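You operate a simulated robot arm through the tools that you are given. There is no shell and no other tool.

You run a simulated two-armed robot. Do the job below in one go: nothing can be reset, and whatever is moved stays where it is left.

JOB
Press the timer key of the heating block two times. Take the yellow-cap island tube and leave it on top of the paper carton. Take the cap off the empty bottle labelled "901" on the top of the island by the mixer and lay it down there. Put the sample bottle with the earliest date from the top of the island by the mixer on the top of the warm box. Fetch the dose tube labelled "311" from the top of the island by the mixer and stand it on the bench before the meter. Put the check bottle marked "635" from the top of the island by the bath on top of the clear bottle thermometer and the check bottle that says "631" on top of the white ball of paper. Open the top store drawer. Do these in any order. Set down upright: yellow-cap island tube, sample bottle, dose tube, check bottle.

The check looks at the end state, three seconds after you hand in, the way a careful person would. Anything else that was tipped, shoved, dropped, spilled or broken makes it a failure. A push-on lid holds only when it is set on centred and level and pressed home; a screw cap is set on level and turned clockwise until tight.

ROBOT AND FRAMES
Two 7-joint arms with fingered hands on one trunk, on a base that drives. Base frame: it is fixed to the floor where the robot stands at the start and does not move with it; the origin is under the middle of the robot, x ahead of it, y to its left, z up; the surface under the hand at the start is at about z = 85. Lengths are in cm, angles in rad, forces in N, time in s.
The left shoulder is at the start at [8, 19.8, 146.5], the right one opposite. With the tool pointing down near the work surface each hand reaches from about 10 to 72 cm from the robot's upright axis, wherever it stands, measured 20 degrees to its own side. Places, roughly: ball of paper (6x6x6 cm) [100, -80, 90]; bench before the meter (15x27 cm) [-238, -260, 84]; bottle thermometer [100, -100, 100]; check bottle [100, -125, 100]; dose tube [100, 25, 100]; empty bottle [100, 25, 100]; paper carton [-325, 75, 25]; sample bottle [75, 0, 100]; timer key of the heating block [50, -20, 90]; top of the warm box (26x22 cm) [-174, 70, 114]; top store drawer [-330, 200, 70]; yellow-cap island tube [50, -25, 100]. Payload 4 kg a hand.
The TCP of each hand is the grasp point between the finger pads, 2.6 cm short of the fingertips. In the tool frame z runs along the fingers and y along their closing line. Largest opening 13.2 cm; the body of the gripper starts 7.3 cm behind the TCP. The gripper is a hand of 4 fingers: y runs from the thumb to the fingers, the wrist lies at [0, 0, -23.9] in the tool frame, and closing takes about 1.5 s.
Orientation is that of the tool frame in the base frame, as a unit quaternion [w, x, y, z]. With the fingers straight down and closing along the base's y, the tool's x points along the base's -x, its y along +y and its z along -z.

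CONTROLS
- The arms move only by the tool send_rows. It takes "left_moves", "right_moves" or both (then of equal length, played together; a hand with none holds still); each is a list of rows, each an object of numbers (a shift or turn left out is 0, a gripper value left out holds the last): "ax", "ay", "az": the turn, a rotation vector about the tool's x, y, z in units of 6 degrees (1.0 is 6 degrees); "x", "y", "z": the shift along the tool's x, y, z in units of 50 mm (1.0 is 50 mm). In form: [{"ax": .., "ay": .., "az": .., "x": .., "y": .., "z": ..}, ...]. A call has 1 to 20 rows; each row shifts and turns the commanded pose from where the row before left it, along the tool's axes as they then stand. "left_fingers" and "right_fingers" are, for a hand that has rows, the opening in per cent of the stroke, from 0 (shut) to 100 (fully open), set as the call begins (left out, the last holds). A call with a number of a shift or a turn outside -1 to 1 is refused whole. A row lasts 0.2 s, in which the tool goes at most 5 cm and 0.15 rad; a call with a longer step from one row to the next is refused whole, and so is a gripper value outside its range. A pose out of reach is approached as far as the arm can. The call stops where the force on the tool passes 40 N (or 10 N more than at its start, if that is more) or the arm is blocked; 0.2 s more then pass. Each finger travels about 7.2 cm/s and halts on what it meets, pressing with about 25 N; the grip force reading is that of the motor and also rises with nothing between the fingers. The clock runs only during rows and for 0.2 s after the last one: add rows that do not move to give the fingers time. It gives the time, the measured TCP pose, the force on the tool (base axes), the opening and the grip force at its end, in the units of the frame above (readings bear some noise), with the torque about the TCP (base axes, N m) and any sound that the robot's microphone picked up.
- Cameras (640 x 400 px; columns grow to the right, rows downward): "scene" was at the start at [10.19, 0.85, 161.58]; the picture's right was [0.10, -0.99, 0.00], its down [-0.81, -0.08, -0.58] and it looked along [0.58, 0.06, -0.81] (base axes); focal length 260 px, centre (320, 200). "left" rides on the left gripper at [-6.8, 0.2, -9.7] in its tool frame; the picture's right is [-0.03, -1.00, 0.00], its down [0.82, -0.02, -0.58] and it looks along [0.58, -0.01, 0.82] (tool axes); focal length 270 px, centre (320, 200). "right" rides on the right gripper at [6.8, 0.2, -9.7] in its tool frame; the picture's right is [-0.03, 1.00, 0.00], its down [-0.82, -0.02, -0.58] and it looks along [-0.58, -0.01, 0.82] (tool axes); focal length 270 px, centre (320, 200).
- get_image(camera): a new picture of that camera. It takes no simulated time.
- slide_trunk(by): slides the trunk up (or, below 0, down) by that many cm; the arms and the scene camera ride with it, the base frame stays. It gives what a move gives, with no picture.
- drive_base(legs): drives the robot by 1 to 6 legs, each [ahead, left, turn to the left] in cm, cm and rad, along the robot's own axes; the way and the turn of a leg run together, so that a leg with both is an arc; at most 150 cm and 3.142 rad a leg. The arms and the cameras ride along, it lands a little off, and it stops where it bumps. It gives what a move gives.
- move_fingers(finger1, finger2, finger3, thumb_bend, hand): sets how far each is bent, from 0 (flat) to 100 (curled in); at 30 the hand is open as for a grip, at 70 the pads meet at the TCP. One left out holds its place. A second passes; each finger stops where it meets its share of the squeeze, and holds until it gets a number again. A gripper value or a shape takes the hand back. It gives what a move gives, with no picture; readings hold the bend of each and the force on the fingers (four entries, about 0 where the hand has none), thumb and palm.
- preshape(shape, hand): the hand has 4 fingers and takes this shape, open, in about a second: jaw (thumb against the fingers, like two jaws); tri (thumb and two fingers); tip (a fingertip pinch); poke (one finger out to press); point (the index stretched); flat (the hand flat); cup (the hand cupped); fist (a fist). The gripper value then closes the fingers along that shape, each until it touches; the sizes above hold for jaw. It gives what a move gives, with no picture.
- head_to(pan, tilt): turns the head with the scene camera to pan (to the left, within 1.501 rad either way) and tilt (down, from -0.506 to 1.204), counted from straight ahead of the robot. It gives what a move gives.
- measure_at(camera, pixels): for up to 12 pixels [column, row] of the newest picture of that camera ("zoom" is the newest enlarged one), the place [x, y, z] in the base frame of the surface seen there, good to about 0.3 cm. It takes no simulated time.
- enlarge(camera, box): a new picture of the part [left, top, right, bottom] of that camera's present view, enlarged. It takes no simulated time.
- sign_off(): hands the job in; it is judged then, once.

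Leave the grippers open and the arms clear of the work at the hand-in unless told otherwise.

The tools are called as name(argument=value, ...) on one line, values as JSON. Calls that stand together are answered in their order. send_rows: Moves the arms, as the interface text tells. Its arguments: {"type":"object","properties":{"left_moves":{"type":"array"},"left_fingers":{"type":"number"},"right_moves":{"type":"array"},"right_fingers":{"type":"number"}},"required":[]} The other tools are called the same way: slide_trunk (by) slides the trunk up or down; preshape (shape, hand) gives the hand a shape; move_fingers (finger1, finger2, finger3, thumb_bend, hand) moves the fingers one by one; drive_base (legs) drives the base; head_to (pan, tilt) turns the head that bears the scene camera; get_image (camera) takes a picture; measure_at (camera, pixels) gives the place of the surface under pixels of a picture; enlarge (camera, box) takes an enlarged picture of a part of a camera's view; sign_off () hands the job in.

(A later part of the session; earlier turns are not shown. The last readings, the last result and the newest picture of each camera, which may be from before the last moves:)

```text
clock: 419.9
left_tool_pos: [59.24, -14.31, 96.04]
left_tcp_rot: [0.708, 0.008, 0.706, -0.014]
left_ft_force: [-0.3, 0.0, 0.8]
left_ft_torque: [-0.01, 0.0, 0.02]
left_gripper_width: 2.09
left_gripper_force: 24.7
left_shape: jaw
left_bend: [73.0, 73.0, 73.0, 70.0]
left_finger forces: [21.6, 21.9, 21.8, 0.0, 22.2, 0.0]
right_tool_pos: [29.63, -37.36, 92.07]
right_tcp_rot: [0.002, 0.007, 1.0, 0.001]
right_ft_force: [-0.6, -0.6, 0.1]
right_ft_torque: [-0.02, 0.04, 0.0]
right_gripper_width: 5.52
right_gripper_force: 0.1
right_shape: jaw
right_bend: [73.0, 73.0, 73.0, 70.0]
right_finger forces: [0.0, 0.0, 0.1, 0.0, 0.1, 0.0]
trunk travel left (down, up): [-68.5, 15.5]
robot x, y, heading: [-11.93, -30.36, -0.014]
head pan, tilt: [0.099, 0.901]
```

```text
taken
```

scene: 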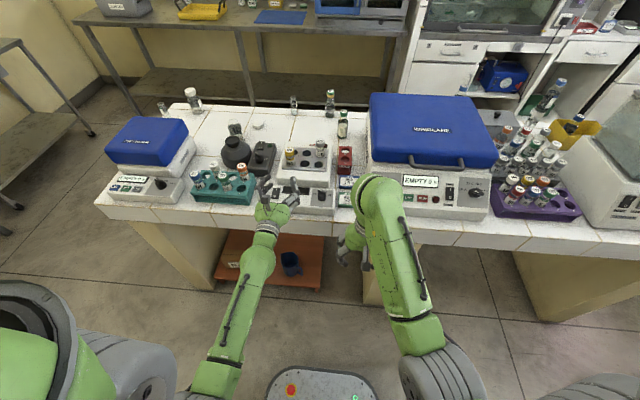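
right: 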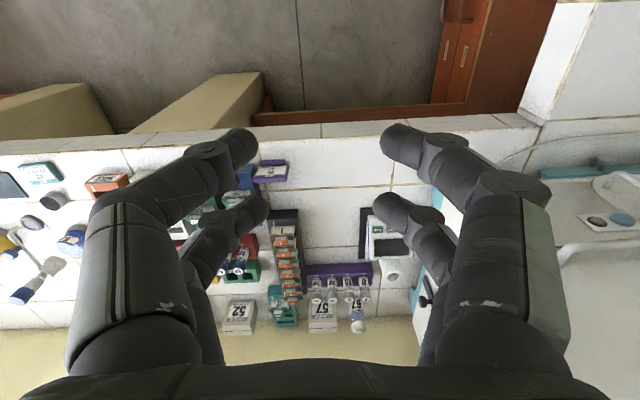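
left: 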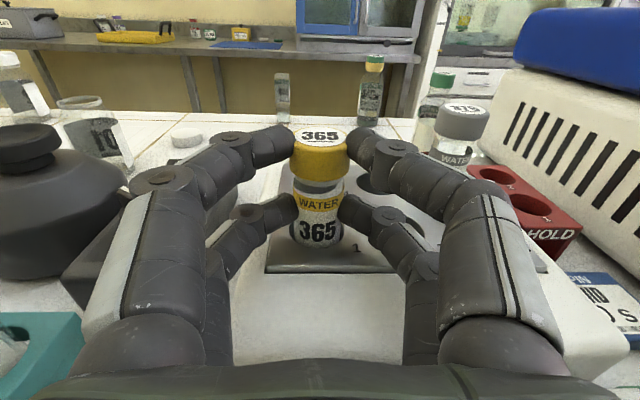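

A firm grip with all four fingers. Lift straight up slowly.

send_rows(left_moves=[{"x": -0.1}, {"x": -0.2}, {"x": -0.3}, {"x": -0.3}, {}])

get_image(camera="left")

enlarge(camera="scene", box=[230, 120, 350, 220])

```text
clock: 421.1
left_tool_pos: [59.17, -14.22, 100.39]
left_tcp_rot: [0.708, 0.008, 0.706, -0.015]
left_ft_force: [0.3, 0.4, 0.5]
left_ft_torque: [-0.01, -0.01, 0.02]
left_gripper_width: 2.11
left_gripper_force: 25.3
left_shape: jaw
left_bend: [73.0, 73.0, 73.0, 70.0]
left_finger forces: [21.4, 22.0, 21.8, 0.1, 22.3, 0.0]
right_tool_pos: [29.65, -37.31, 92.03]
right_tcp_rot: [0.001, 0.008, 1.0, 0.002]
right_ft_force: [-0.1, 0.4, -0.4]
right_ft_torque: [-0.01, 0.04, -0.03]
right_gripper_width: 5.52
right_gripper_force: 0.1
right_shape: jaw
right_bend: [73.0, 73.0, 73.0, 70.0]
right_finger forces: [0.1, 0.1, 0.0, 0.0, 0.1, 0.1]
trunk travel left (down, up): [-68.5, 15.5]
robot x, y, heading: [-11.77, -30.28, -0.011]
head pan, tilt: [0.099, 0.901]
```

```text
taken
```

left: 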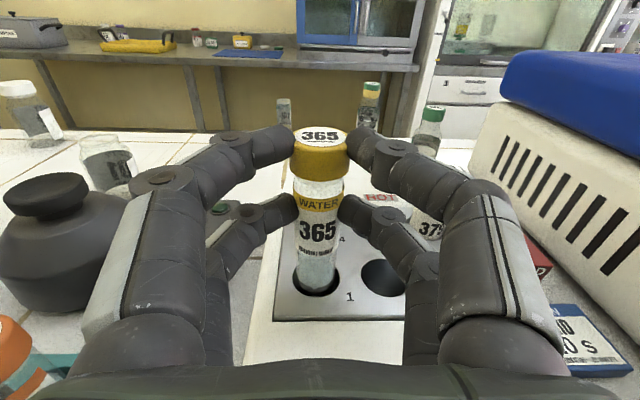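

```text
4.00 times, centred on (290, 170) of scene
```

zoom: 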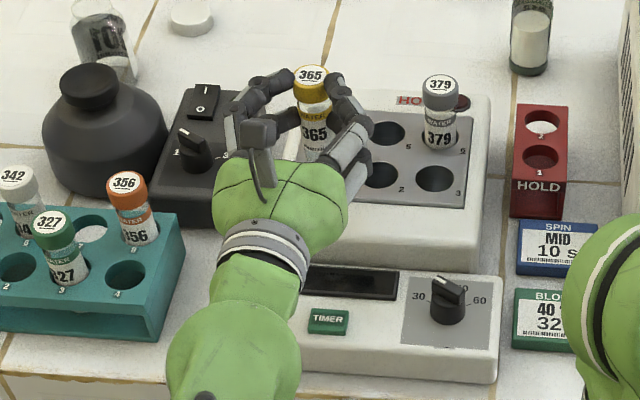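

Coming up straight. Lift another 7 cm to clear the hole.

send_rows(left_moves=[{"x": -0.4}, {"x": -0.5}, {"x": -0.5}, {}])

get_image(camera="left")

get_image(camera="scene")

enlarge(camera="scene", box=[240, 110, 340, 200])

```text
clock: 422.1
left_tool_pos: [59.13, -14.05, 106.53]
left_tcp_rot: [0.709, 0.005, 0.705, -0.013]
left_ft_force: [0.2, -0.3, -0.5]
left_ft_torque: [-0.01, 0.03, 0.0]
left_gripper_width: 2.09
left_gripper_force: 24.5
left_shape: jaw
left_bend: [73.0, 73.0, 73.0, 70.0]
left_finger forces: [21.6, 21.9, 21.8, 0.1, 22.1, 0.1]
left hand out of reach, approached as far as the arm can: row 3
right_tool_pos: [29.64, -37.25, 92.13]
right_tcp_rot: [0.002, 0.008, 1.0, 0.002]
right_ft_force: [-0.2, 0.3, -0.5]
right_ft_torque: [-0.02, 0.02, -0.04]
right_gripper_width: 5.51
right_gripper_force: 0.0
right_shape: jaw
right_bend: [73.0, 73.0, 73.0, 70.0]
right_finger forces: [0.0, 0.1, 0.0, 0.0, 0.0, 0.0]
trunk travel left (down, up): [-68.5, 15.5]
robot x, y, heading: [-11.85, -30.33, -0.008]
head pan, tilt: [0.099, 0.901]
```

```text
taken
```

left: 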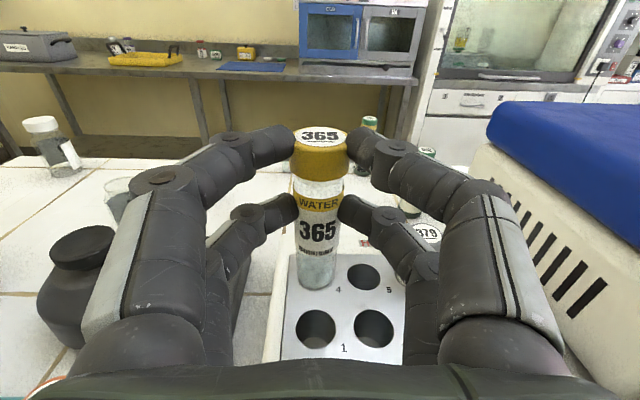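

```text
taken
```

scene: 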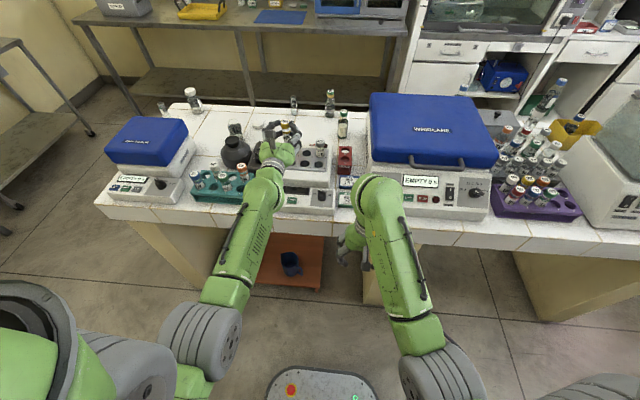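

```text
4.44 times, centred on (290, 155) of scene
```

zoom: 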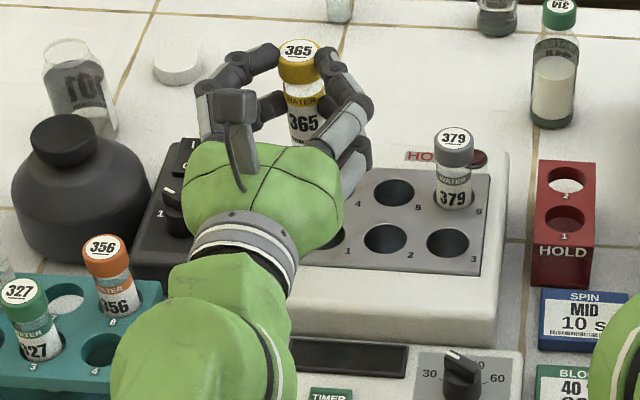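

The tube is out of its hole. I measure its bottom relative to the hand.

measure_at(camera="left", pixels=[[317, 282], [310, 278], [325, 280], [316, 287], [318, 255], [320, 140], [316, 270]])

enlarge(camera="left", box=[260, 110, 380, 310])

```text
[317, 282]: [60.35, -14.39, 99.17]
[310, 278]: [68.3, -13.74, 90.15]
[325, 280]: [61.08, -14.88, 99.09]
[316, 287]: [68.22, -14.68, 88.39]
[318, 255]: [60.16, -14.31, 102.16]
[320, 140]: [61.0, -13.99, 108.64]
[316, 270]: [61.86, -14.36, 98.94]
```

```text
2.00 times, centred on (320, 210) of left
```

zoom: 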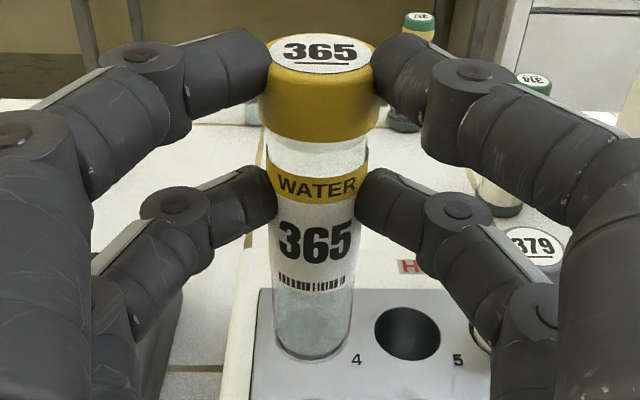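

Tube bottom is 7.6 cm below the TCP. I draw the left hand straight back 27 cm from over the island.

send_rows(left_moves=[{"z": -0.7}, {"z": -0.8}, {"z": -0.8}, {"z": -0.8}, {"z": -0.8}, {"z": -0.8}, {"z": -0.7}, {}])

get_image(camera="scene")

get_image(camera="left")

```text
clock: 423.9
left_tool_pos: [32.39, -13.15, 106.39]
left_tcp_rot: [0.708, 0.008, 0.706, -0.015]
left_ft_force: [0.3, -0.8, 0.1]
left_ft_torque: [-0.03, 0.03, 0.0]
left_gripper_width: 2.08
left_gripper_force: 24.7
left_shape: jaw
left_bend: [73.0, 73.0, 73.0, 70.0]
left_finger forces: [21.7, 21.8, 21.7, 0.0, 21.9, 0.0]
right_tool_pos: [29.62, -37.44, 92.18]
right_tcp_rot: [0.003, 0.008, 1.0, 0.002]
right_ft_force: [0.0, 0.9, -0.6]
right_ft_torque: [0.01, -0.01, 0.0]
right_gripper_width: 5.52
right_gripper_force: 0.0
right_shape: jaw
right_bend: [73.0, 73.0, 73.0, 70.0]
right_finger forces: [0.1, 0.1, 0.0, 0.0, 0.1, 0.0]
trunk travel left (down, up): [-68.5, 15.5]
robot x, y, heading: [-11.71, -30.22, -0.011]
head pan, tilt: [0.099, 0.901]
```

```text
taken
```

scene: 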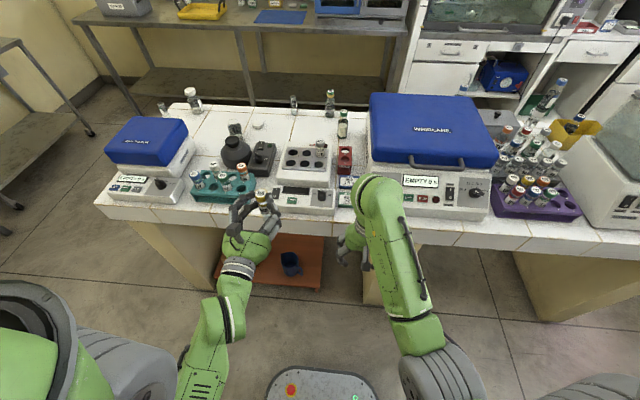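

```text
taken
```

left: 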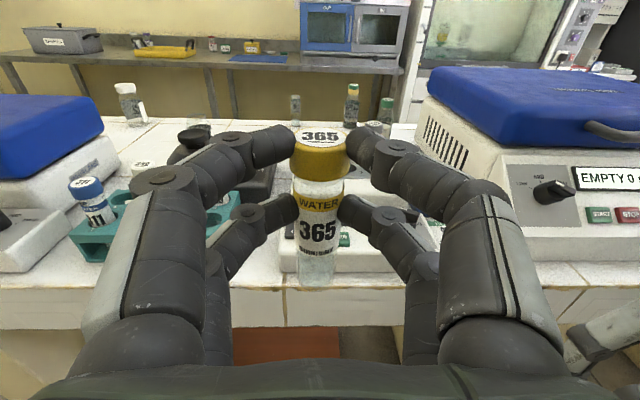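

I check the stacks by the bath from here, before leaving.

enlarge(camera="scene", box=[440, 50, 620, 180])

drive_base(legs=[[0, 84, 0], [0, 84, 0.01]])

get_image(camera="left")

```text
3.08 times, centred on (530, 115) of scene
```

zoom: 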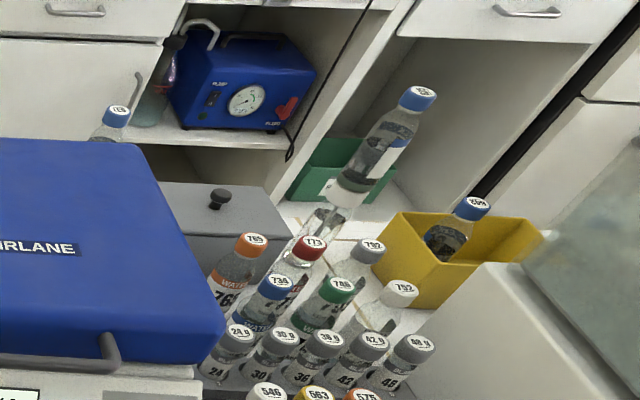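

```text
clock: 432.4
left_tool_pos: [31.6, 155.02, 106.34]
left_tcp_rot: [0.708, -0.002, 0.706, -0.005]
left_ft_force: [-0.1, 0.2, -0.4]
left_ft_torque: [-0.04, 0.03, 0.0]
left_gripper_width: 2.11
left_gripper_force: 25.2
left_shape: jaw
left_bend: [73.0, 73.0, 73.0, 70.0]
left_finger forces: [21.7, 21.9, 21.7, 0.0, 21.9, 0.1]
right_tool_pos: [29.41, 130.79, 92.04]
right_tcp_rot: [0.001, -0.006, 1.0, 0.002]
right_ft_force: [0.0, -0.4, 0.1]
right_ft_torque: [-0.02, -0.03, 0.01]
right_gripper_width: 5.52
right_gripper_force: 0.1
right_shape: jaw
right_bend: [73.0, 73.0, 73.0, 70.0]
right_finger forces: [0.0, 0.0, 0.0, 0.0, 0.1, 0.1]
trunk travel left (down, up): [-68.5, 15.5]
robot x, y, heading: [-12.2, 136.66, 0.017]
head pan, tilt: [0.099, 0.901]
```

```text
taken
```

left: 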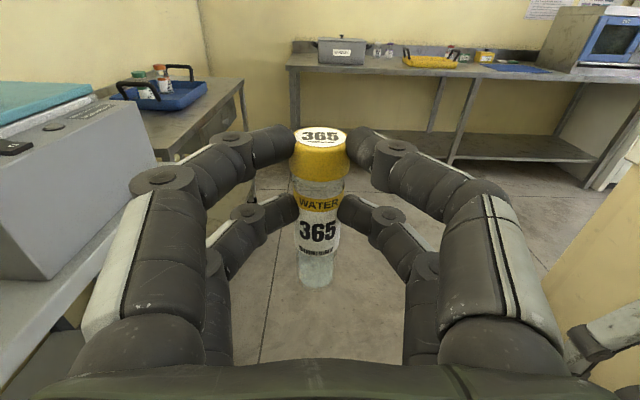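

Stacks are fine. I turn right half round (clear side) to face −x.

drive_base(legs=[[0, 0, -1.571], [0, 0, -1.571]])

drive_base(legs=[[120, 0, 0], [122, 0, 0]])

head_to(pan=0.3, tilt=0.7)

get_image(camera="scene")

```text
clock: 440.4
left_tool_pos: [-55.79, 117.39, 106.53]
left_tcp_rot: [-0.001, -0.706, -0.008, 0.708]
left_ft_force: [0.3, -0.5, -0.7]
left_ft_torque: [-0.01, 0.0, 0.02]
left_gripper_width: 2.04
left_gripper_force: 25.0
left_shape: jaw
left_bend: [73.0, 73.0, 73.0, 70.0]
left_finger forces: [21.1, 20.1, 18.2, 0.0, 20.9, 0.0]
right_tool_pos: [-54.08, 141.47, 92.08]
right_tcp_rot: [0.001, 1.0, 0.014, -0.001]
right_ft_force: [0.5, -0.3, 0.4]
right_ft_torque: [0.03, 0.01, 0.02]
right_gripper_width: 5.51
right_gripper_force: 0.1
right_shape: jaw
right_bend: [73.0, 73.0, 73.0, 70.0]
right_finger forces: [0.0, 0.0, 0.0, 0.0, 0.1, 0.0]
trunk travel left (down, up): [-68.5, 15.5]
robot x, y, heading: [-12.25, 136.48, -3.107]
head pan, tilt: [0.099, 0.901]
```

```text
clock: 452.4
left_tool_pos: [-300.53, 107.18, 106.5]
left_tcp_rot: [-0.004, -0.706, -0.012, 0.708]
left_ft_force: [-0.6, 0.6, -0.2]
left_ft_torque: [0.02, 0.01, 0.0]
left_gripper_width: 2.06
left_gripper_force: 24.4
left_shape: jaw
left_bend: [73.0, 73.0, 73.0, 70.0]
left_finger forces: [21.1, 20.0, 18.2, 0.0, 20.9, 0.1]
right_tool_pos: [-299.13, 131.41, 92.11]
right_tcp_rot: [0.002, 1.0, 0.019, -0.003]
right_ft_force: [0.2, 0.0, -0.3]
right_ft_torque: [0.01, 0.02, -0.02]
right_gripper_width: 5.53
right_gripper_force: 0.3
right_shape: jaw
right_bend: [73.0, 73.0, 73.0, 70.0]
right_finger forces: [0.1, 0.1, 0.0, 0.1, 0.0, 0.0]
trunk travel left (down, up): [-68.5, 15.5]
robot x, y, heading: [-257.34, 126.77, -3.1]
head pan, tilt: [0.099, 0.901]
```

```text
clock: 453.2
left_tool_pos: [-300.72, 107.29, 106.34]
left_tcp_rot: [-0.003, -0.706, -0.011, 0.708]
left_ft_force: [0.1, -0.1, -0.9]
left_ft_torque: [-0.01, -0.05, 0.02]
left_gripper_width: 2.03
left_gripper_force: 24.6
left_shape: jaw
left_bend: [73.0, 73.0, 73.0, 70.0]
left_finger forces: [21.2, 20.0, 18.2, 0.1, 20.9, 0.0]
right_tool_pos: [-299.23, 131.46, 92.0]
right_tcp_rot: [0.002, 1.0, 0.018, -0.001]
right_ft_force: [0.4, -0.5, 0.9]
right_ft_torque: [0.0, -0.02, 0.01]
right_gripper_width: 5.54
right_gripper_force: 0.1
right_shape: jaw
right_bend: [73.0, 73.0, 73.0, 70.0]
right_finger forces: [0.0, 0.0, 0.1, 0.0, 0.0, 0.0]
trunk travel left (down, up): [-68.5, 15.5]
robot x, y, heading: [-257.51, 126.65, -3.1]
head pan, tilt: [0.3, 0.7]
```

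```text
taken
```

scene: 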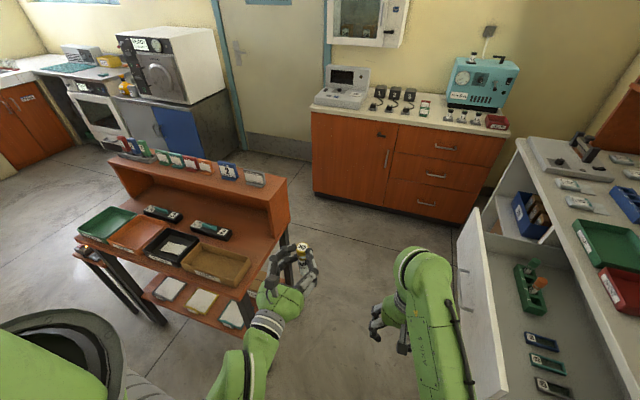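

I see the orange table and its lower shelf. Zoom to find the carton.

enlarge(camera="scene", box=[100, 200, 300, 350])

measure_at(camera="scene", pixels=[[170, 288], [200, 302], [232, 315], [255, 300], [190, 325], [250, 325], [270, 250], [280, 190], [225, 280], [180, 260], [110, 220], [205, 262]])

```text
2.67 times, centred on (200, 275) of scene
```

zoom: 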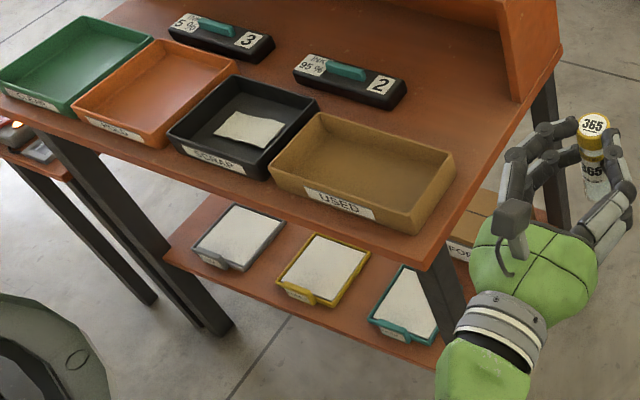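

```text
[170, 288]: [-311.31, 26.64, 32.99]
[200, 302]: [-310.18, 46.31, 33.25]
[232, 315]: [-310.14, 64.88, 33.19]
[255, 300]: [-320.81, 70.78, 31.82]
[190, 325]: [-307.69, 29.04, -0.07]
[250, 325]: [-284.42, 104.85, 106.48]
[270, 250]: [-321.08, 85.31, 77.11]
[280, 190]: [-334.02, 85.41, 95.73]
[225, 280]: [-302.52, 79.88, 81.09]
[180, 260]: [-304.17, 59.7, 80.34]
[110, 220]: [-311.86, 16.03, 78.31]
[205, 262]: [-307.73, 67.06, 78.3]
```

The carton is at the far end of the lower shelf. I back off a little and drive sideways to y≈68 to look in from the side.

drive_base(legs=[[-8, 0, -0.04], [0, 58, 0]])

slide_trunk(by=-40)

head_to(pan=0.0, tilt=0.7)

get_image(camera="scene")

get_image(camera="left")

```text
clock: 457.1
left_tool_pos: [-293.36, 51.53, 106.35]
left_tcp_rot: [0.01, -0.706, 0.003, 0.708]
left_ft_force: [-0.5, 0.2, -0.7]
left_ft_torque: [0.03, 0.02, -0.01]
left_gripper_width: 2.05
left_gripper_force: 25.0
left_shape: jaw
left_bend: [73.0, 73.0, 73.0, 70.0]
left_finger forces: [21.2, 19.9, 18.0, 0.0, 20.9, 0.0]
right_tool_pos: [-290.91, 75.69, 91.94]
right_tcp_rot: [0.003, 1.0, 0.0, -0.002]
right_ft_force: [-0.6, 0.1, 0.7]
right_ft_torque: [0.0, -0.02, 0.0]
right_gripper_width: 5.53
right_gripper_force: 0.1
right_shape: jaw
right_bend: [73.0, 73.0, 73.0, 70.0]
right_finger forces: [0.0, 0.0, 0.1, 0.0, 0.1, 0.0]
trunk travel left (down, up): [-68.5, 15.5]
robot x, y, heading: [-249.04, 69.47, -3.132]
head pan, tilt: [0.3, 0.7]
```

```text
clock: 460.9
left_tool_pos: [-293.25, 51.41, 66.39]
left_tcp_rot: [0.008, -0.706, 0.0, 0.708]
left_ft_force: [-0.2, 0.0, -0.3]
left_ft_torque: [-0.02, -0.04, -0.02]
left_gripper_width: 2.03
left_gripper_force: 24.8
left_shape: jaw
left_bend: [73.0, 73.0, 73.0, 70.0]
left_finger forces: [21.1, 19.9, 18.1, 0.0, 20.8, 0.0]
right_tool_pos: [-290.97, 75.73, 52.07]
right_tcp_rot: [0.002, 1.0, 0.0, -0.001]
right_ft_force: [1.1, 1.3, -0.2]
right_ft_torque: [0.0, 0.02, 0.03]
right_gripper_width: 5.51
right_gripper_force: 0.1
right_shape: jaw
right_bend: [73.0, 73.0, 73.0, 70.0]
right_finger forces: [0.0, 0.0, 0.0, 0.0, 0.0, 0.0]
trunk travel left (down, up): [-28.5, 55.5]
robot x, y, heading: [-249.42, 69.39, -3.132]
head pan, tilt: [0.3, 0.7]
```

```text
clock: 461.7
left_tool_pos: [-293.26, 51.3, 66.46]
left_tcp_rot: [0.008, -0.706, 0.001, 0.708]
left_ft_force: [0.4, 0.0, -0.3]
left_ft_torque: [0.02, -0.01, -0.01]
left_gripper_width: 2.05
left_gripper_force: 25.2
left_shape: jaw
left_bend: [73.0, 73.0, 73.0, 70.0]
left_finger forces: [21.1, 20.0, 18.0, 0.0, 20.8, 0.0]
right_tool_pos: [-290.99, 75.61, 52.01]
right_tcp_rot: [0.002, 1.0, 0.0, -0.002]
right_ft_force: [-0.4, 0.5, -0.1]
right_ft_torque: [-0.01, -0.04, -0.04]
right_gripper_width: 5.52
right_gripper_force: 0.0
right_shape: jaw
right_bend: [73.0, 73.0, 73.0, 70.0]
right_finger forces: [0.1, 0.0, 0.0, 0.0, 0.0, 0.1]
trunk travel left (down, up): [-28.5, 55.5]
robot x, y, heading: [-249.23, 69.46, -3.137]
head pan, tilt: [0.0, 0.7]
```

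```text
taken
```

scene: 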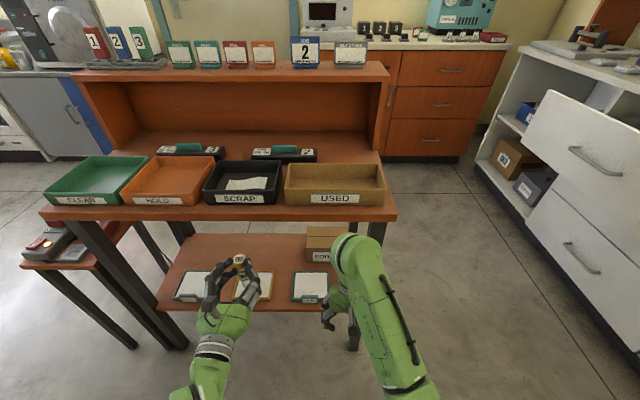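

```text
taken
```

left: 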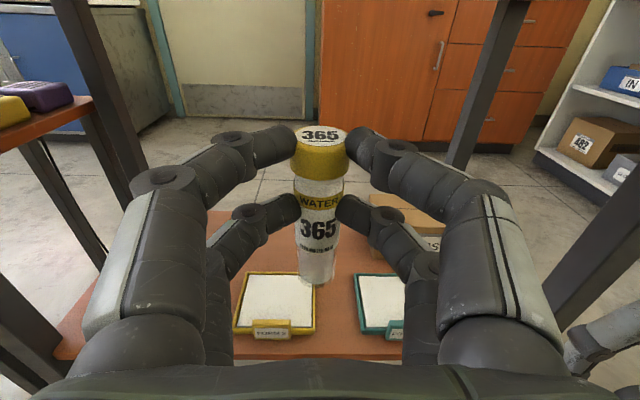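

Now I see the carton at (322,243) behind the third clipboard. Zoom and measure it.

enlarge(camera="scene", box=[270, 200, 400, 310])

measure_at(camera="scene", pixels=[[315, 238], [325, 230], [310, 228], [340, 230], [315, 252], [308, 245], [335, 258], [308, 262], [290, 262], [345, 236], [325, 242], [355, 340]])

```text
3.64 times, centred on (335, 255) of scene
```

zoom: 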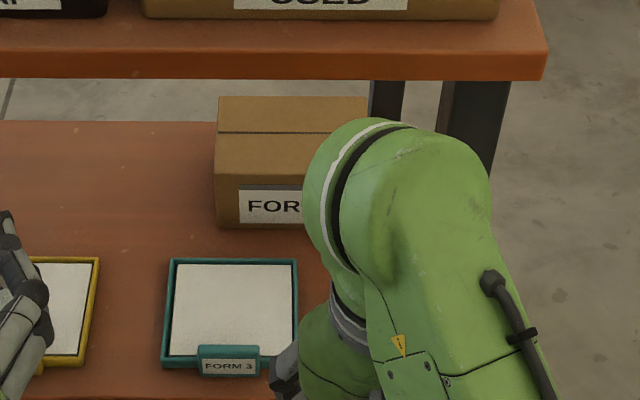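

```text
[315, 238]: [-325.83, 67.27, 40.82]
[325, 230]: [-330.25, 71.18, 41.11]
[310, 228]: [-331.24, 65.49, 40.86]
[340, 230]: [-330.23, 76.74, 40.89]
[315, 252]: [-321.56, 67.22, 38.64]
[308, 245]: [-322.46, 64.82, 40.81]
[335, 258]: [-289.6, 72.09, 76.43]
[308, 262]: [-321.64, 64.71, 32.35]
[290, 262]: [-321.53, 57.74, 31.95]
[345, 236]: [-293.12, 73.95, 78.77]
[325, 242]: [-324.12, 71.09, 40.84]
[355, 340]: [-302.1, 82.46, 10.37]
```

Carton top: z 40.85, x −322…−332, y 64…80. I'll set the tube at about [-327,70]. I shift the robot 17 cm to my right so the left arm points straight in, and lower the trunk 8 cm more.

drive_base(legs=[[0, -17, 0]])

slide_trunk(by=-8)

send_rows(left_moves=[{"x": 0.65}, {"x": 0.65}, {}])

get_image(camera="left")

get_image(camera="scene")

```text
clock: 463.2
left_tool_pos: [-293.52, 68.33, 66.39]
left_tcp_rot: [0.01, -0.706, 0.002, 0.708]
left_ft_force: [0.1, 0.0, -0.4]
left_ft_torque: [0.02, -0.05, -0.02]
left_gripper_width: 2.05
left_gripper_force: 25.2
left_shape: jaw
left_bend: [73.0, 73.0, 73.0, 70.0]
left_finger forces: [21.2, 19.9, 18.1, 0.1, 20.9, 0.0]
right_tool_pos: [-291.06, 92.5, 52.04]
right_tcp_rot: [0.003, 1.0, 0.0, -0.001]
right_ft_force: [0.4, 0.0, -1.0]
right_ft_torque: [0.01, -0.02, -0.03]
right_gripper_width: 5.53
right_gripper_force: 0.0
right_shape: jaw
right_bend: [73.0, 73.0, 73.0, 70.0]
right_finger forces: [0.1, 0.1, 0.0, 0.0, 0.1, 0.0]
trunk travel left (down, up): [-28.5, 55.5]
robot x, y, heading: [-249.46, 86.19, -3.133]
head pan, tilt: [0.0, 0.7]
```

```text
clock: 464.4
left_tool_pos: [-293.35, 68.21, 58.4]
left_tcp_rot: [0.009, -0.706, 0.002, 0.708]
left_ft_force: [-0.8, -0.6, 0.5]
left_ft_torque: [-0.01, -0.02, 0.01]
left_gripper_width: 2.05
left_gripper_force: 25.3
left_shape: jaw
left_bend: [73.0, 73.0, 73.0, 70.0]
left_finger forces: [21.3, 19.9, 18.1, 0.0, 20.9, 0.0]
right_tool_pos: [-291.07, 92.45, 44.03]
right_tcp_rot: [0.002, 1.0, 0.0, -0.001]
right_ft_force: [-0.5, -0.9, -0.4]
right_ft_torque: [0.01, 0.03, 0.01]
right_gripper_width: 5.54
right_gripper_force: 0.1
right_shape: jaw
right_bend: [73.0, 73.0, 73.0, 70.0]
right_finger forces: [0.1, 0.0, 0.1, 0.1, 0.1, 0.0]
trunk travel left (down, up): [-20.5, 63.5]
robot x, y, heading: [-249.63, 86.34, -3.136]
head pan, tilt: [0.0, 0.7]
```

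```text
clock: 465.2
left_tool_pos: [-293.27, 68.17, 52.0]
left_tcp_rot: [0.009, -0.706, 0.002, 0.708]
left_ft_force: [-0.3, -0.4, 0.6]
left_ft_torque: [0.01, -0.03, -0.02]
left_gripper_width: 2.02
left_gripper_force: 24.7
left_shape: jaw
left_bend: [73.0, 73.0, 73.0, 70.0]
left_finger forces: [21.1, 19.7, 18.0, 0.1, 21.0, 0.0]
right_tool_pos: [-291.14, 92.46, 43.97]
right_tcp_rot: [0.002, 1.0, 0.0, -0.002]
right_ft_force: [0.1, 0.0, -0.9]
right_ft_torque: [-0.02, -0.01, 0.02]
right_gripper_width: 5.52
right_gripper_force: 0.1
right_shape: jaw
right_bend: [73.0, 73.0, 73.0, 70.0]
right_finger forces: [0.1, 0.0, 0.0, 0.0, 0.0, 0.1]
trunk travel left (down, up): [-20.5, 63.5]
robot x, y, heading: [-249.48, 86.21, -3.133]
head pan, tilt: [0.0, 0.7]
```

```text
taken
```

left: 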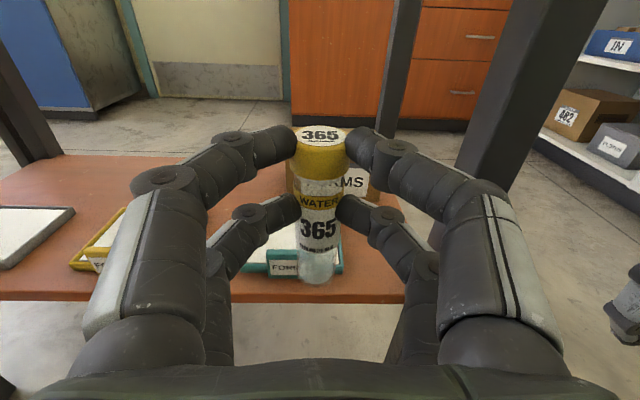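

```text
taken
```

scene: 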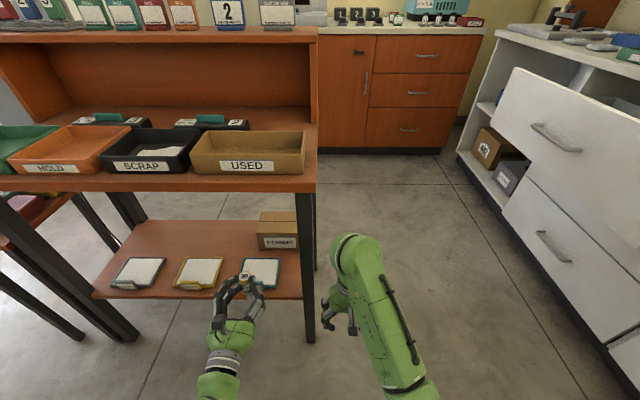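

Good view. I re-measure carton and leg from this viewpoint.

measure_at(camera="scene", pixels=[[262, 228], [294, 226], [264, 214], [293, 214], [278, 222], [278, 214], [297, 245], [307, 250], [302, 290], [312, 300], [300, 210], [278, 235]])

enlarge(camera="scene", box=[220, 190, 340, 290])

```text
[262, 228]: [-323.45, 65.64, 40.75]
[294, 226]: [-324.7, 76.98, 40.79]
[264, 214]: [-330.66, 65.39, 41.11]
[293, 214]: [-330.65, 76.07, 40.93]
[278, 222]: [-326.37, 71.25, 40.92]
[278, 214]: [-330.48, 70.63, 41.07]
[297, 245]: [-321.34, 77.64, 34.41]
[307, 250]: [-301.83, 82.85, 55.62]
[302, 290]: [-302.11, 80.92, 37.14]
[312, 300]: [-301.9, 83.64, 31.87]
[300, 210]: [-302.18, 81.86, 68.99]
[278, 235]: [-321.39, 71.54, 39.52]
```

```text
4.00 times, centred on (280, 240) of scene
```

zoom: 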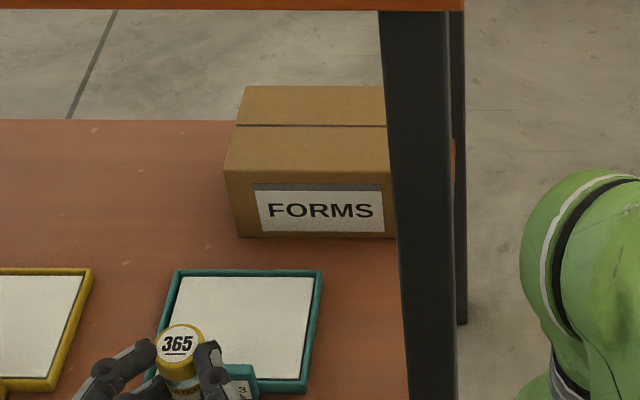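

Carton spans y 64.5–78.5; the leg's inner side is y 80.6. I go in along y≈71: first 16 cm.

send_rows(left_moves=[{"y": -0.26, "z": 0.7}, {"y": -0.26, "z": 0.7}, {"z": 0.8}, {"z": 0.8}, {}])

get_image(camera="left")

get_image(camera="scene")

```text
clock: 466.4
left_tool_pos: [-308.55, 71.1, 52.07]
left_tcp_rot: [0.009, -0.706, 0.002, 0.708]
left_ft_force: [-0.5, 0.8, -0.9]
left_ft_torque: [0.02, 0.01, -0.01]
left_gripper_width: 2.01
left_gripper_force: 25.4
left_shape: jaw
left_bend: [73.0, 73.0, 73.0, 70.0]
left_finger forces: [20.6, 18.5, 17.3, 0.1, 20.5, 0.1]
right_tool_pos: [-290.92, 92.49, 44.08]
right_tcp_rot: [0.002, 1.0, 0.0, -0.001]
right_ft_force: [-0.1, -0.4, -0.5]
right_ft_torque: [0.01, 0.02, 0.0]
right_gripper_width: 5.52
right_gripper_force: 0.1
right_shape: jaw
right_bend: [73.0, 73.0, 73.0, 70.0]
right_finger forces: [0.1, 0.1, 0.0, 0.0, 0.0, 0.1]
trunk travel left (down, up): [-20.5, 63.5]
robot x, y, heading: [-249.38, 86.18, -3.139]
head pan, tilt: [0.0, 0.7]
```

```text
taken
```

left: 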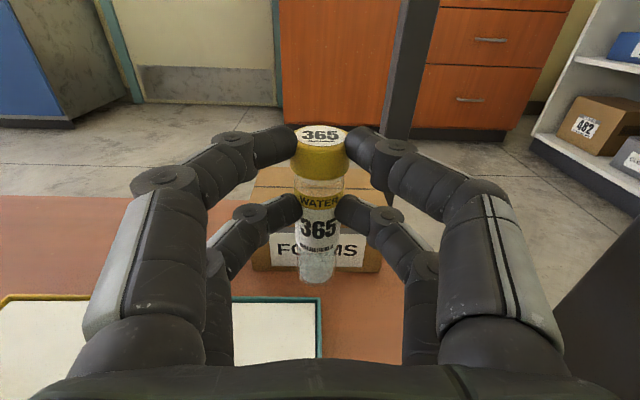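

```text
taken
```

scene: 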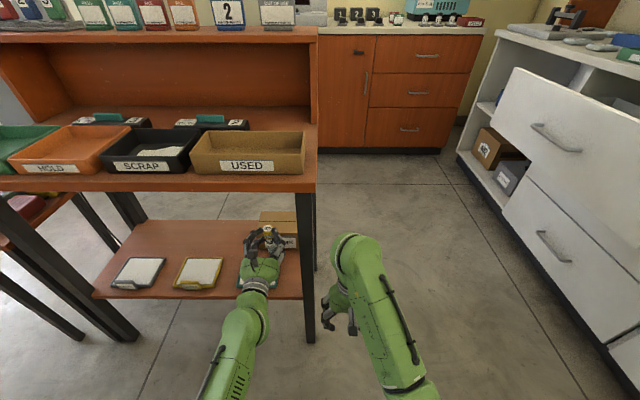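

Continue in another 16.7 cm to above the carton.

send_rows(left_moves=[{"z": 0.8}, {"z": 0.8}, {"z": 0.8}, {"z": 0.7}, {"z": 0.24}, {}])

get_image(camera="left")

enlarge(camera="scene", box=[220, 190, 340, 290])

```text
clock: 467.8
left_tool_pos: [-325.44, 71.53, 51.94]
left_tcp_rot: [0.009, -0.706, 0.001, 0.708]
left_ft_force: [0.3, 0.0, -0.2]
left_ft_torque: [0.0, -0.01, 0.0]
left_gripper_width: 2.0
left_gripper_force: 24.9
left_shape: jaw
left_bend: [73.0, 73.0, 73.0, 70.0]
left_finger forces: [19.2, 17.9, 17.3, 0.0, 18.7, 0.1]
right_tool_pos: [-290.94, 92.46, 44.01]
right_tcp_rot: [0.002, 1.0, 0.0, -0.002]
right_ft_force: [-0.3, 0.6, 0.0]
right_ft_torque: [-0.02, 0.01, 0.0]
right_gripper_width: 5.51
right_gripper_force: 0.0
right_shape: jaw
right_bend: [73.0, 73.0, 73.0, 70.0]
right_finger forces: [0.1, 0.1, 0.0, 0.1, 0.1, 0.0]
trunk travel left (down, up): [-20.5, 63.5]
robot x, y, heading: [-249.18, 85.95, -3.136]
head pan, tilt: [0.0, 0.7]
```

```text
taken
```

left: 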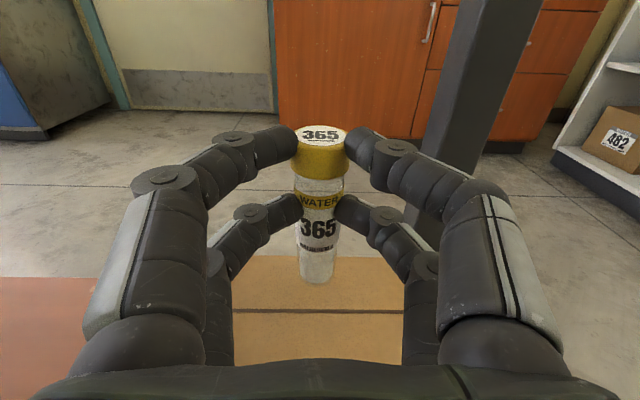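

```text
4.00 times, centred on (280, 240) of scene
```

zoom: 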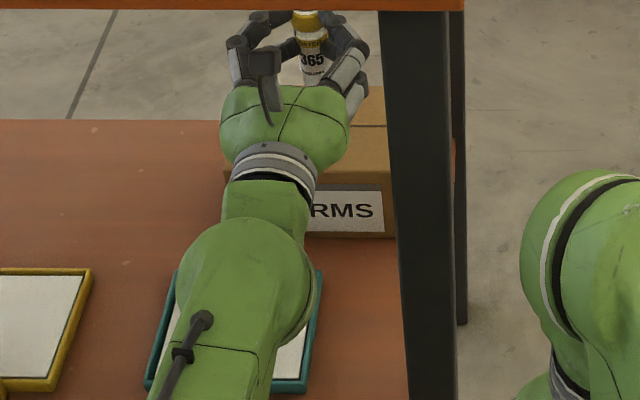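

I measure the carton's top in the left view to verify the landing spot.

measure_at(camera="left", pixels=[[260, 262], [260, 300], [260, 311], [260, 340], [390, 262], [240, 290], [317, 278], [318, 255], [395, 300]])

```text
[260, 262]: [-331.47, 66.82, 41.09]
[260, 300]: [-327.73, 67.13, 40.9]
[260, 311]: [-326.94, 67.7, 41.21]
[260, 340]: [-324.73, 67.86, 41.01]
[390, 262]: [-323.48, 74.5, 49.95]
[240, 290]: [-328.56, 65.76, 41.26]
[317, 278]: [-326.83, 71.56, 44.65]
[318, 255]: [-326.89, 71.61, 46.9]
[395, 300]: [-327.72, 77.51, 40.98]
```

Tube axis is at about [-327.9,71.6]; the carton top is z 41. Lower 3 cm and then in fine steps.

send_rows(left_moves=[{"x": 0.2}, {"x": 0.2}, {"x": 0.18}, {}])

send_rows(left_moves=[{"x": 0.03}, {"x": 0.03}, {}])

```text
clock: 468.8
left_tool_pos: [-325.28, 71.5, 49.05]
left_tcp_rot: [0.009, -0.706, 0.002, 0.708]
left_ft_force: [-0.4, 0.3, -0.2]
left_ft_torque: [-0.02, -0.02, -0.04]
left_gripper_width: 1.98
left_gripper_force: 25.5
left_shape: jaw
left_bend: [73.0, 73.0, 73.0, 70.0]
left_finger forces: [18.6, 17.9, 17.4, 0.0, 18.3, 0.0]
right_tool_pos: [-291.1, 92.54, 44.17]
right_tcp_rot: [0.0, 1.0, 0.0, -0.002]
right_ft_force: [-1.2, 0.6, 0.7]
right_ft_torque: [0.01, -0.01, -0.01]
right_gripper_width: 5.55
right_gripper_force: 0.1
right_shape: jaw
right_bend: [73.0, 73.0, 73.0, 70.0]
right_finger forces: [0.1, 0.0, 0.1, 0.0, 0.0, 0.0]
trunk travel left (down, up): [-20.5, 63.5]
robot x, y, heading: [-249.54, 86.34, -3.14]
head pan, tilt: [0.0, 0.7]
```

```text
clock: 469.6
left_tool_pos: [-325.26, 71.43, 49.12]
left_tcp_rot: [0.009, -0.705, 0.002, 0.709]
left_ft_force: [-0.2, -1.4, 5.8]
left_ft_torque: [-0.05, 0.1, 0.01]
left_gripper_width: 1.97
left_gripper_force: 24.8
left_shape: jaw
left_bend: [73.0, 73.0, 73.0, 70.0]
left_finger forces: [18.0, 18.3, 17.6, 0.0, 17.7, 0.1]
right_tool_pos: [-291.12, 92.55, 44.15]
right_tcp_rot: [0.002, 1.0, 0.0, -0.003]
right_ft_force: [-0.6, -0.3, 0.0]
right_ft_torque: [0.01, 0.0, 0.06]
right_gripper_width: 5.53
right_gripper_force: 0.0
right_shape: jaw
right_bend: [73.0, 73.0, 73.0, 70.0]
right_finger forces: [0.1, 0.0, 0.0, 0.0, 0.1, 0.0]
trunk travel left (down, up): [-20.5, 63.5]
robot x, y, heading: [-249.61, 86.38, -3.133]
head pan, tilt: [0.0, 0.7]
```

Contact (+5.8 N). Ease up a millimetre and open slightly.

send_rows(left_moves=[{"x": -0.02}, {}])

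send_rows(left_moves=[{}, {}, {}, {}], left_fingers=24)

get_image(camera="left")

```text
clock: 470.2
left_tool_pos: [-325.12, 71.59, 48.97]
left_tcp_rot: [0.008, -0.705, 0.001, 0.709]
left_ft_force: [-0.4, 0.2, 7.7]
left_ft_torque: [-0.05, 0.19, 0.0]
left_gripper_width: 1.97
left_gripper_force: 24.7
left_shape: jaw
left_bend: [73.0, 73.0, 73.0, 70.0]
left_finger forces: [18.7, 17.3, 17.2, 0.0, 18.0, 0.0]
right_tool_pos: [-291.03, 92.44, 44.18]
right_tcp_rot: [0.002, 1.0, 0.0, -0.003]
right_ft_force: [0.2, -0.3, 0.1]
right_ft_torque: [0.01, -0.03, 0.02]
right_gripper_width: 5.48
right_gripper_force: 0.1
right_shape: jaw
right_bend: [73.0, 73.0, 73.0, 70.0]
right_finger forces: [0.0, 0.0, 0.1, 0.0, 0.1, 0.0]
trunk travel left (down, up): [-20.5, 63.5]
robot x, y, heading: [-249.57, 85.84, -3.137]
head pan, tilt: [0.0, 0.7]
```

```text
clock: 471.2
left_tool_pos: [-325.13, 71.44, 48.83]
left_tcp_rot: [0.01, -0.706, 0.002, 0.708]
left_ft_force: [0.0, -0.3, -0.2]
left_ft_torque: [-0.01, 0.0, 0.01]
left_gripper_width: 3.15
left_gripper_force: 0.0
left_shape: jaw
left_bend: [73.0, 73.0, 73.0, 70.0]
left_finger forces: [0.1, 0.1, 0.0, 0.0, 0.0, 0.1]
right_tool_pos: [-291.16, 92.48, 44.03]
right_tcp_rot: [0.001, 1.0, 0.0, -0.002]
right_ft_force: [0.0, 0.1, 0.5]
right_ft_torque: [0.0, 0.01, 0.02]
right_gripper_width: 5.53
right_gripper_force: 0.1
right_shape: jaw
right_bend: [73.0, 73.0, 73.0, 70.0]
right_finger forces: [0.0, 0.0, 0.0, 0.1, 0.0, 0.0]
trunk travel left (down, up): [-20.5, 63.5]
robot x, y, heading: [-249.63, 86.57, -3.135]
head pan, tilt: [0.0, 0.7]
```

```text
taken
```

left: 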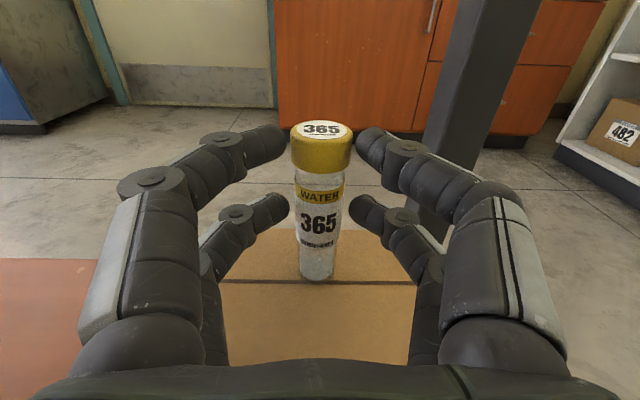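

It stands free. I wait a second to confirm, then open and withdraw straight back.

send_rows(left_moves=[{}, {}, {}, {}, {}], left_fingers=42)

get_image(camera="left")

send_rows(left_moves=[{"z": -0.2}, {"z": -0.4}, {"z": -0.6}, {"z": -0.8}, {"z": -0.8}, {"z": -0.8}, {"z": -0.8}, {"z": -0.8}, {"z": -0.8}, {}])

get_image(camera="left")

get_image(camera="scene")

```text
clock: 472.4
left_tool_pos: [-325.18, 71.43, 48.9]
left_tcp_rot: [0.008, -0.706, 0.001, 0.708]
left_ft_force: [-0.9, 0.5, 0.4]
left_ft_torque: [-0.01, 0.01, 0.02]
left_gripper_width: 5.48
left_gripper_force: 0.0
left_shape: jaw
left_bend: [73.0, 73.0, 73.0, 70.0]
left_finger forces: [0.0, 0.0, 0.1, 0.0, 0.0, 0.0]
right_tool_pos: [-291.01, 92.47, 44.12]
right_tcp_rot: [0.001, 1.0, 0.0, -0.001]
right_ft_force: [1.1, -0.2, -0.1]
right_ft_torque: [0.04, 0.02, 0.04]
right_gripper_width: 5.52
right_gripper_force: 0.0
right_shape: jaw
right_bend: [73.0, 73.0, 73.0, 70.0]
right_finger forces: [0.0, 0.0, 0.1, 0.1, 0.0, 0.0]
trunk travel left (down, up): [-20.5, 63.5]
robot x, y, heading: [-249.67, 85.95, -3.136]
head pan, tilt: [0.0, 0.7]
```

```text
taken
```

left: 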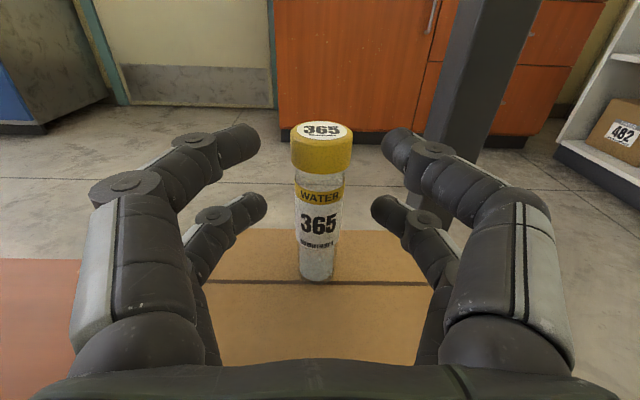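

```text
clock: 474.6
left_tool_pos: [-295.14, 71.1, 48.83]
left_tcp_rot: [0.008, -0.706, 0.001, 0.708]
left_ft_force: [-0.5, 0.7, -0.5]
left_ft_torque: [0.0, 0.0, -0.01]
left_gripper_width: 5.51
left_gripper_force: 0.1
left_shape: jaw
left_bend: [73.0, 73.0, 73.0, 70.0]
left_finger forces: [0.1, 0.0, 0.0, 0.1, 0.1, 0.1]
right_tool_pos: [-291.05, 92.44, 44.16]
right_tcp_rot: [0.002, 1.0, 0.0, -0.002]
right_ft_force: [-0.7, 0.7, -0.2]
right_ft_torque: [0.02, 0.01, 0.01]
right_gripper_width: 5.53
right_gripper_force: 0.1
right_shape: jaw
right_bend: [73.0, 73.0, 73.0, 70.0]
right_finger forces: [0.1, 0.0, 0.1, 0.0, 0.1, 0.0]
trunk travel left (down, up): [-20.5, 63.5]
robot x, y, heading: [-249.18, 86.44, -3.133]
head pan, tilt: [0.0, 0.7]
```

```text
taken
```

left: 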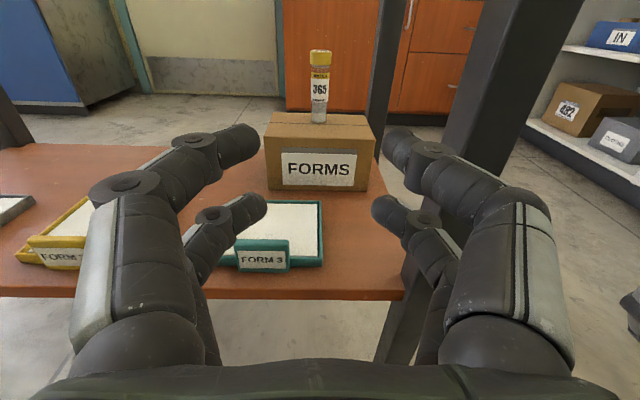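

```text
taken
```

scene: 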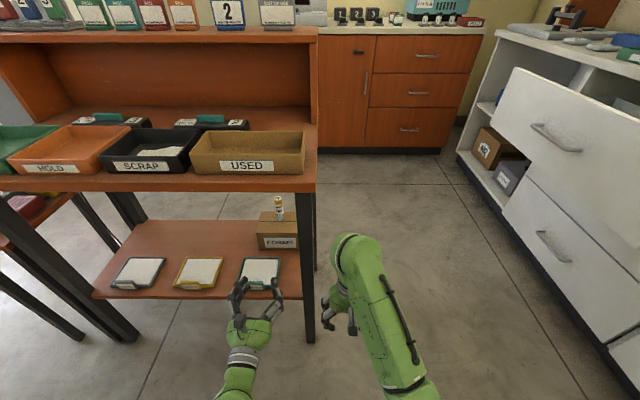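

The yellow-cap tube stands on the carton. I back away, raise the trunk, open both hands fully, and inspect the place where my base had bumped.

drive_base(legs=[[-14, 0, 0]])

slide_trunk(by=45)

send_rows(left_moves=[{}, {}, {}, {}, {}], right_moves=[{}, {}, {}, {}, {}], left_fingers=100, right_fingers=100)

head_to(pan=-1.3, tilt=0.6)

get_image(camera="scene")

```text
clock: 475.9
left_tool_pos: [-280.9, 71.06, 48.94]
left_tcp_rot: [0.007, -0.706, 0.001, 0.708]
left_ft_force: [-0.3, 0.7, 0.1]
left_ft_torque: [-0.02, -0.01, -0.03]
left_gripper_width: 5.49
left_gripper_force: 0.0
left_shape: jaw
left_bend: [73.0, 73.0, 73.0, 70.0]
left_finger forces: [0.0, 0.0, 0.0, 0.0, 0.0, 0.1]
right_tool_pos: [-276.87, 92.53, 44.06]
right_tcp_rot: [0.001, 1.0, 0.001, -0.003]
right_ft_force: [0.1, -0.3, -0.2]
right_ft_torque: [-0.01, 0.01, 0.01]
right_gripper_width: 5.52
right_gripper_force: 0.1
right_shape: jaw
right_bend: [73.0, 73.0, 73.0, 70.0]
right_finger forces: [0.1, 0.1, 0.0, 0.0, 0.0, 0.1]
trunk travel left (down, up): [-20.5, 63.5]
robot x, y, heading: [-235.35, 86.11, -3.132]
head pan, tilt: [0.0, 0.7]
```

```text
refused: 45 is not a number from -40 to 40
```

```text
clock: 477.1
left_tool_pos: [-280.75, 70.97, 48.79]
left_tcp_rot: [0.008, -0.706, 0.001, 0.708]
left_ft_force: [-1.6, 0.7, 0.8]
left_ft_torque: [-0.01, -0.02, 0.04]
left_gripper_width: 13.19
left_gripper_force: 0.0
left_shape: jaw
left_bend: [30.0, 30.0, 30.0, 30.0]
left_finger forces: [0.1, 0.0, 0.1, 0.1, 0.0, 0.1]
right_tool_pos: [-276.96, 92.52, 44.14]
right_tcp_rot: [0.002, 1.0, 0.001, -0.002]
right_ft_force: [-1.0, -0.2, -0.2]
right_ft_torque: [0.01, 0.03, -0.02]
right_gripper_width: 13.18
right_gripper_force: 0.1
right_shape: jaw
right_bend: [30.0, 30.0, 30.0, 30.0]
right_finger forces: [0.0, 0.0, 0.1, 0.0, 0.0, 0.0]
trunk travel left (down, up): [-20.5, 63.5]
robot x, y, heading: [-235.46, 86.45, -3.137]
head pan, tilt: [0.0, 0.7]
```

```text
clock: 478.6
left_tool_pos: [-280.81, 71.12, 48.84]
left_tcp_rot: [0.007, -0.706, 0.001, 0.708]
left_ft_force: [-0.2, 0.8, 0.7]
left_ft_torque: [-0.01, 0.01, 0.04]
left_gripper_width: 13.21
left_gripper_force: 0.1
left_shape: jaw
left_bend: [30.0, 30.0, 30.0, 30.0]
left_finger forces: [0.1, 0.0, 0.0, 0.1, 0.0, 0.1]
right_tool_pos: [-276.75, 92.5, 44.09]
right_tcp_rot: [0.001, 1.0, 0.001, -0.002]
right_ft_force: [1.4, 0.8, -1.1]
right_ft_torque: [0.02, -0.02, -0.03]
right_gripper_width: 13.21
right_gripper_force: 0.0
right_shape: jaw
right_bend: [30.0, 30.0, 30.0, 30.0]
right_finger forces: [0.0, 0.0, 0.0, 0.0, 0.0, 0.0]
trunk travel left (down, up): [-20.5, 63.5]
robot x, y, heading: [-235.34, 86.48, -3.135]
head pan, tilt: [-1.3, 0.6]
```

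```text
taken
```

scene: 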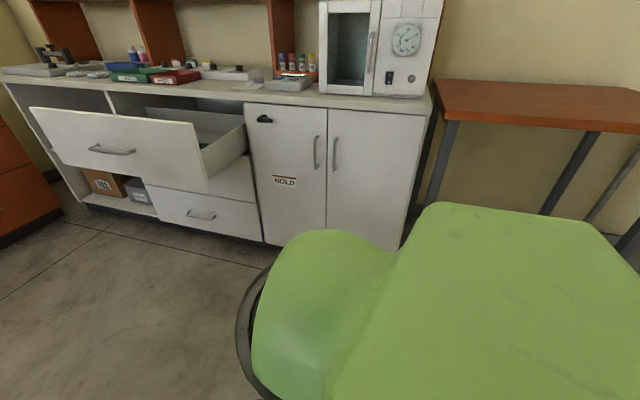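

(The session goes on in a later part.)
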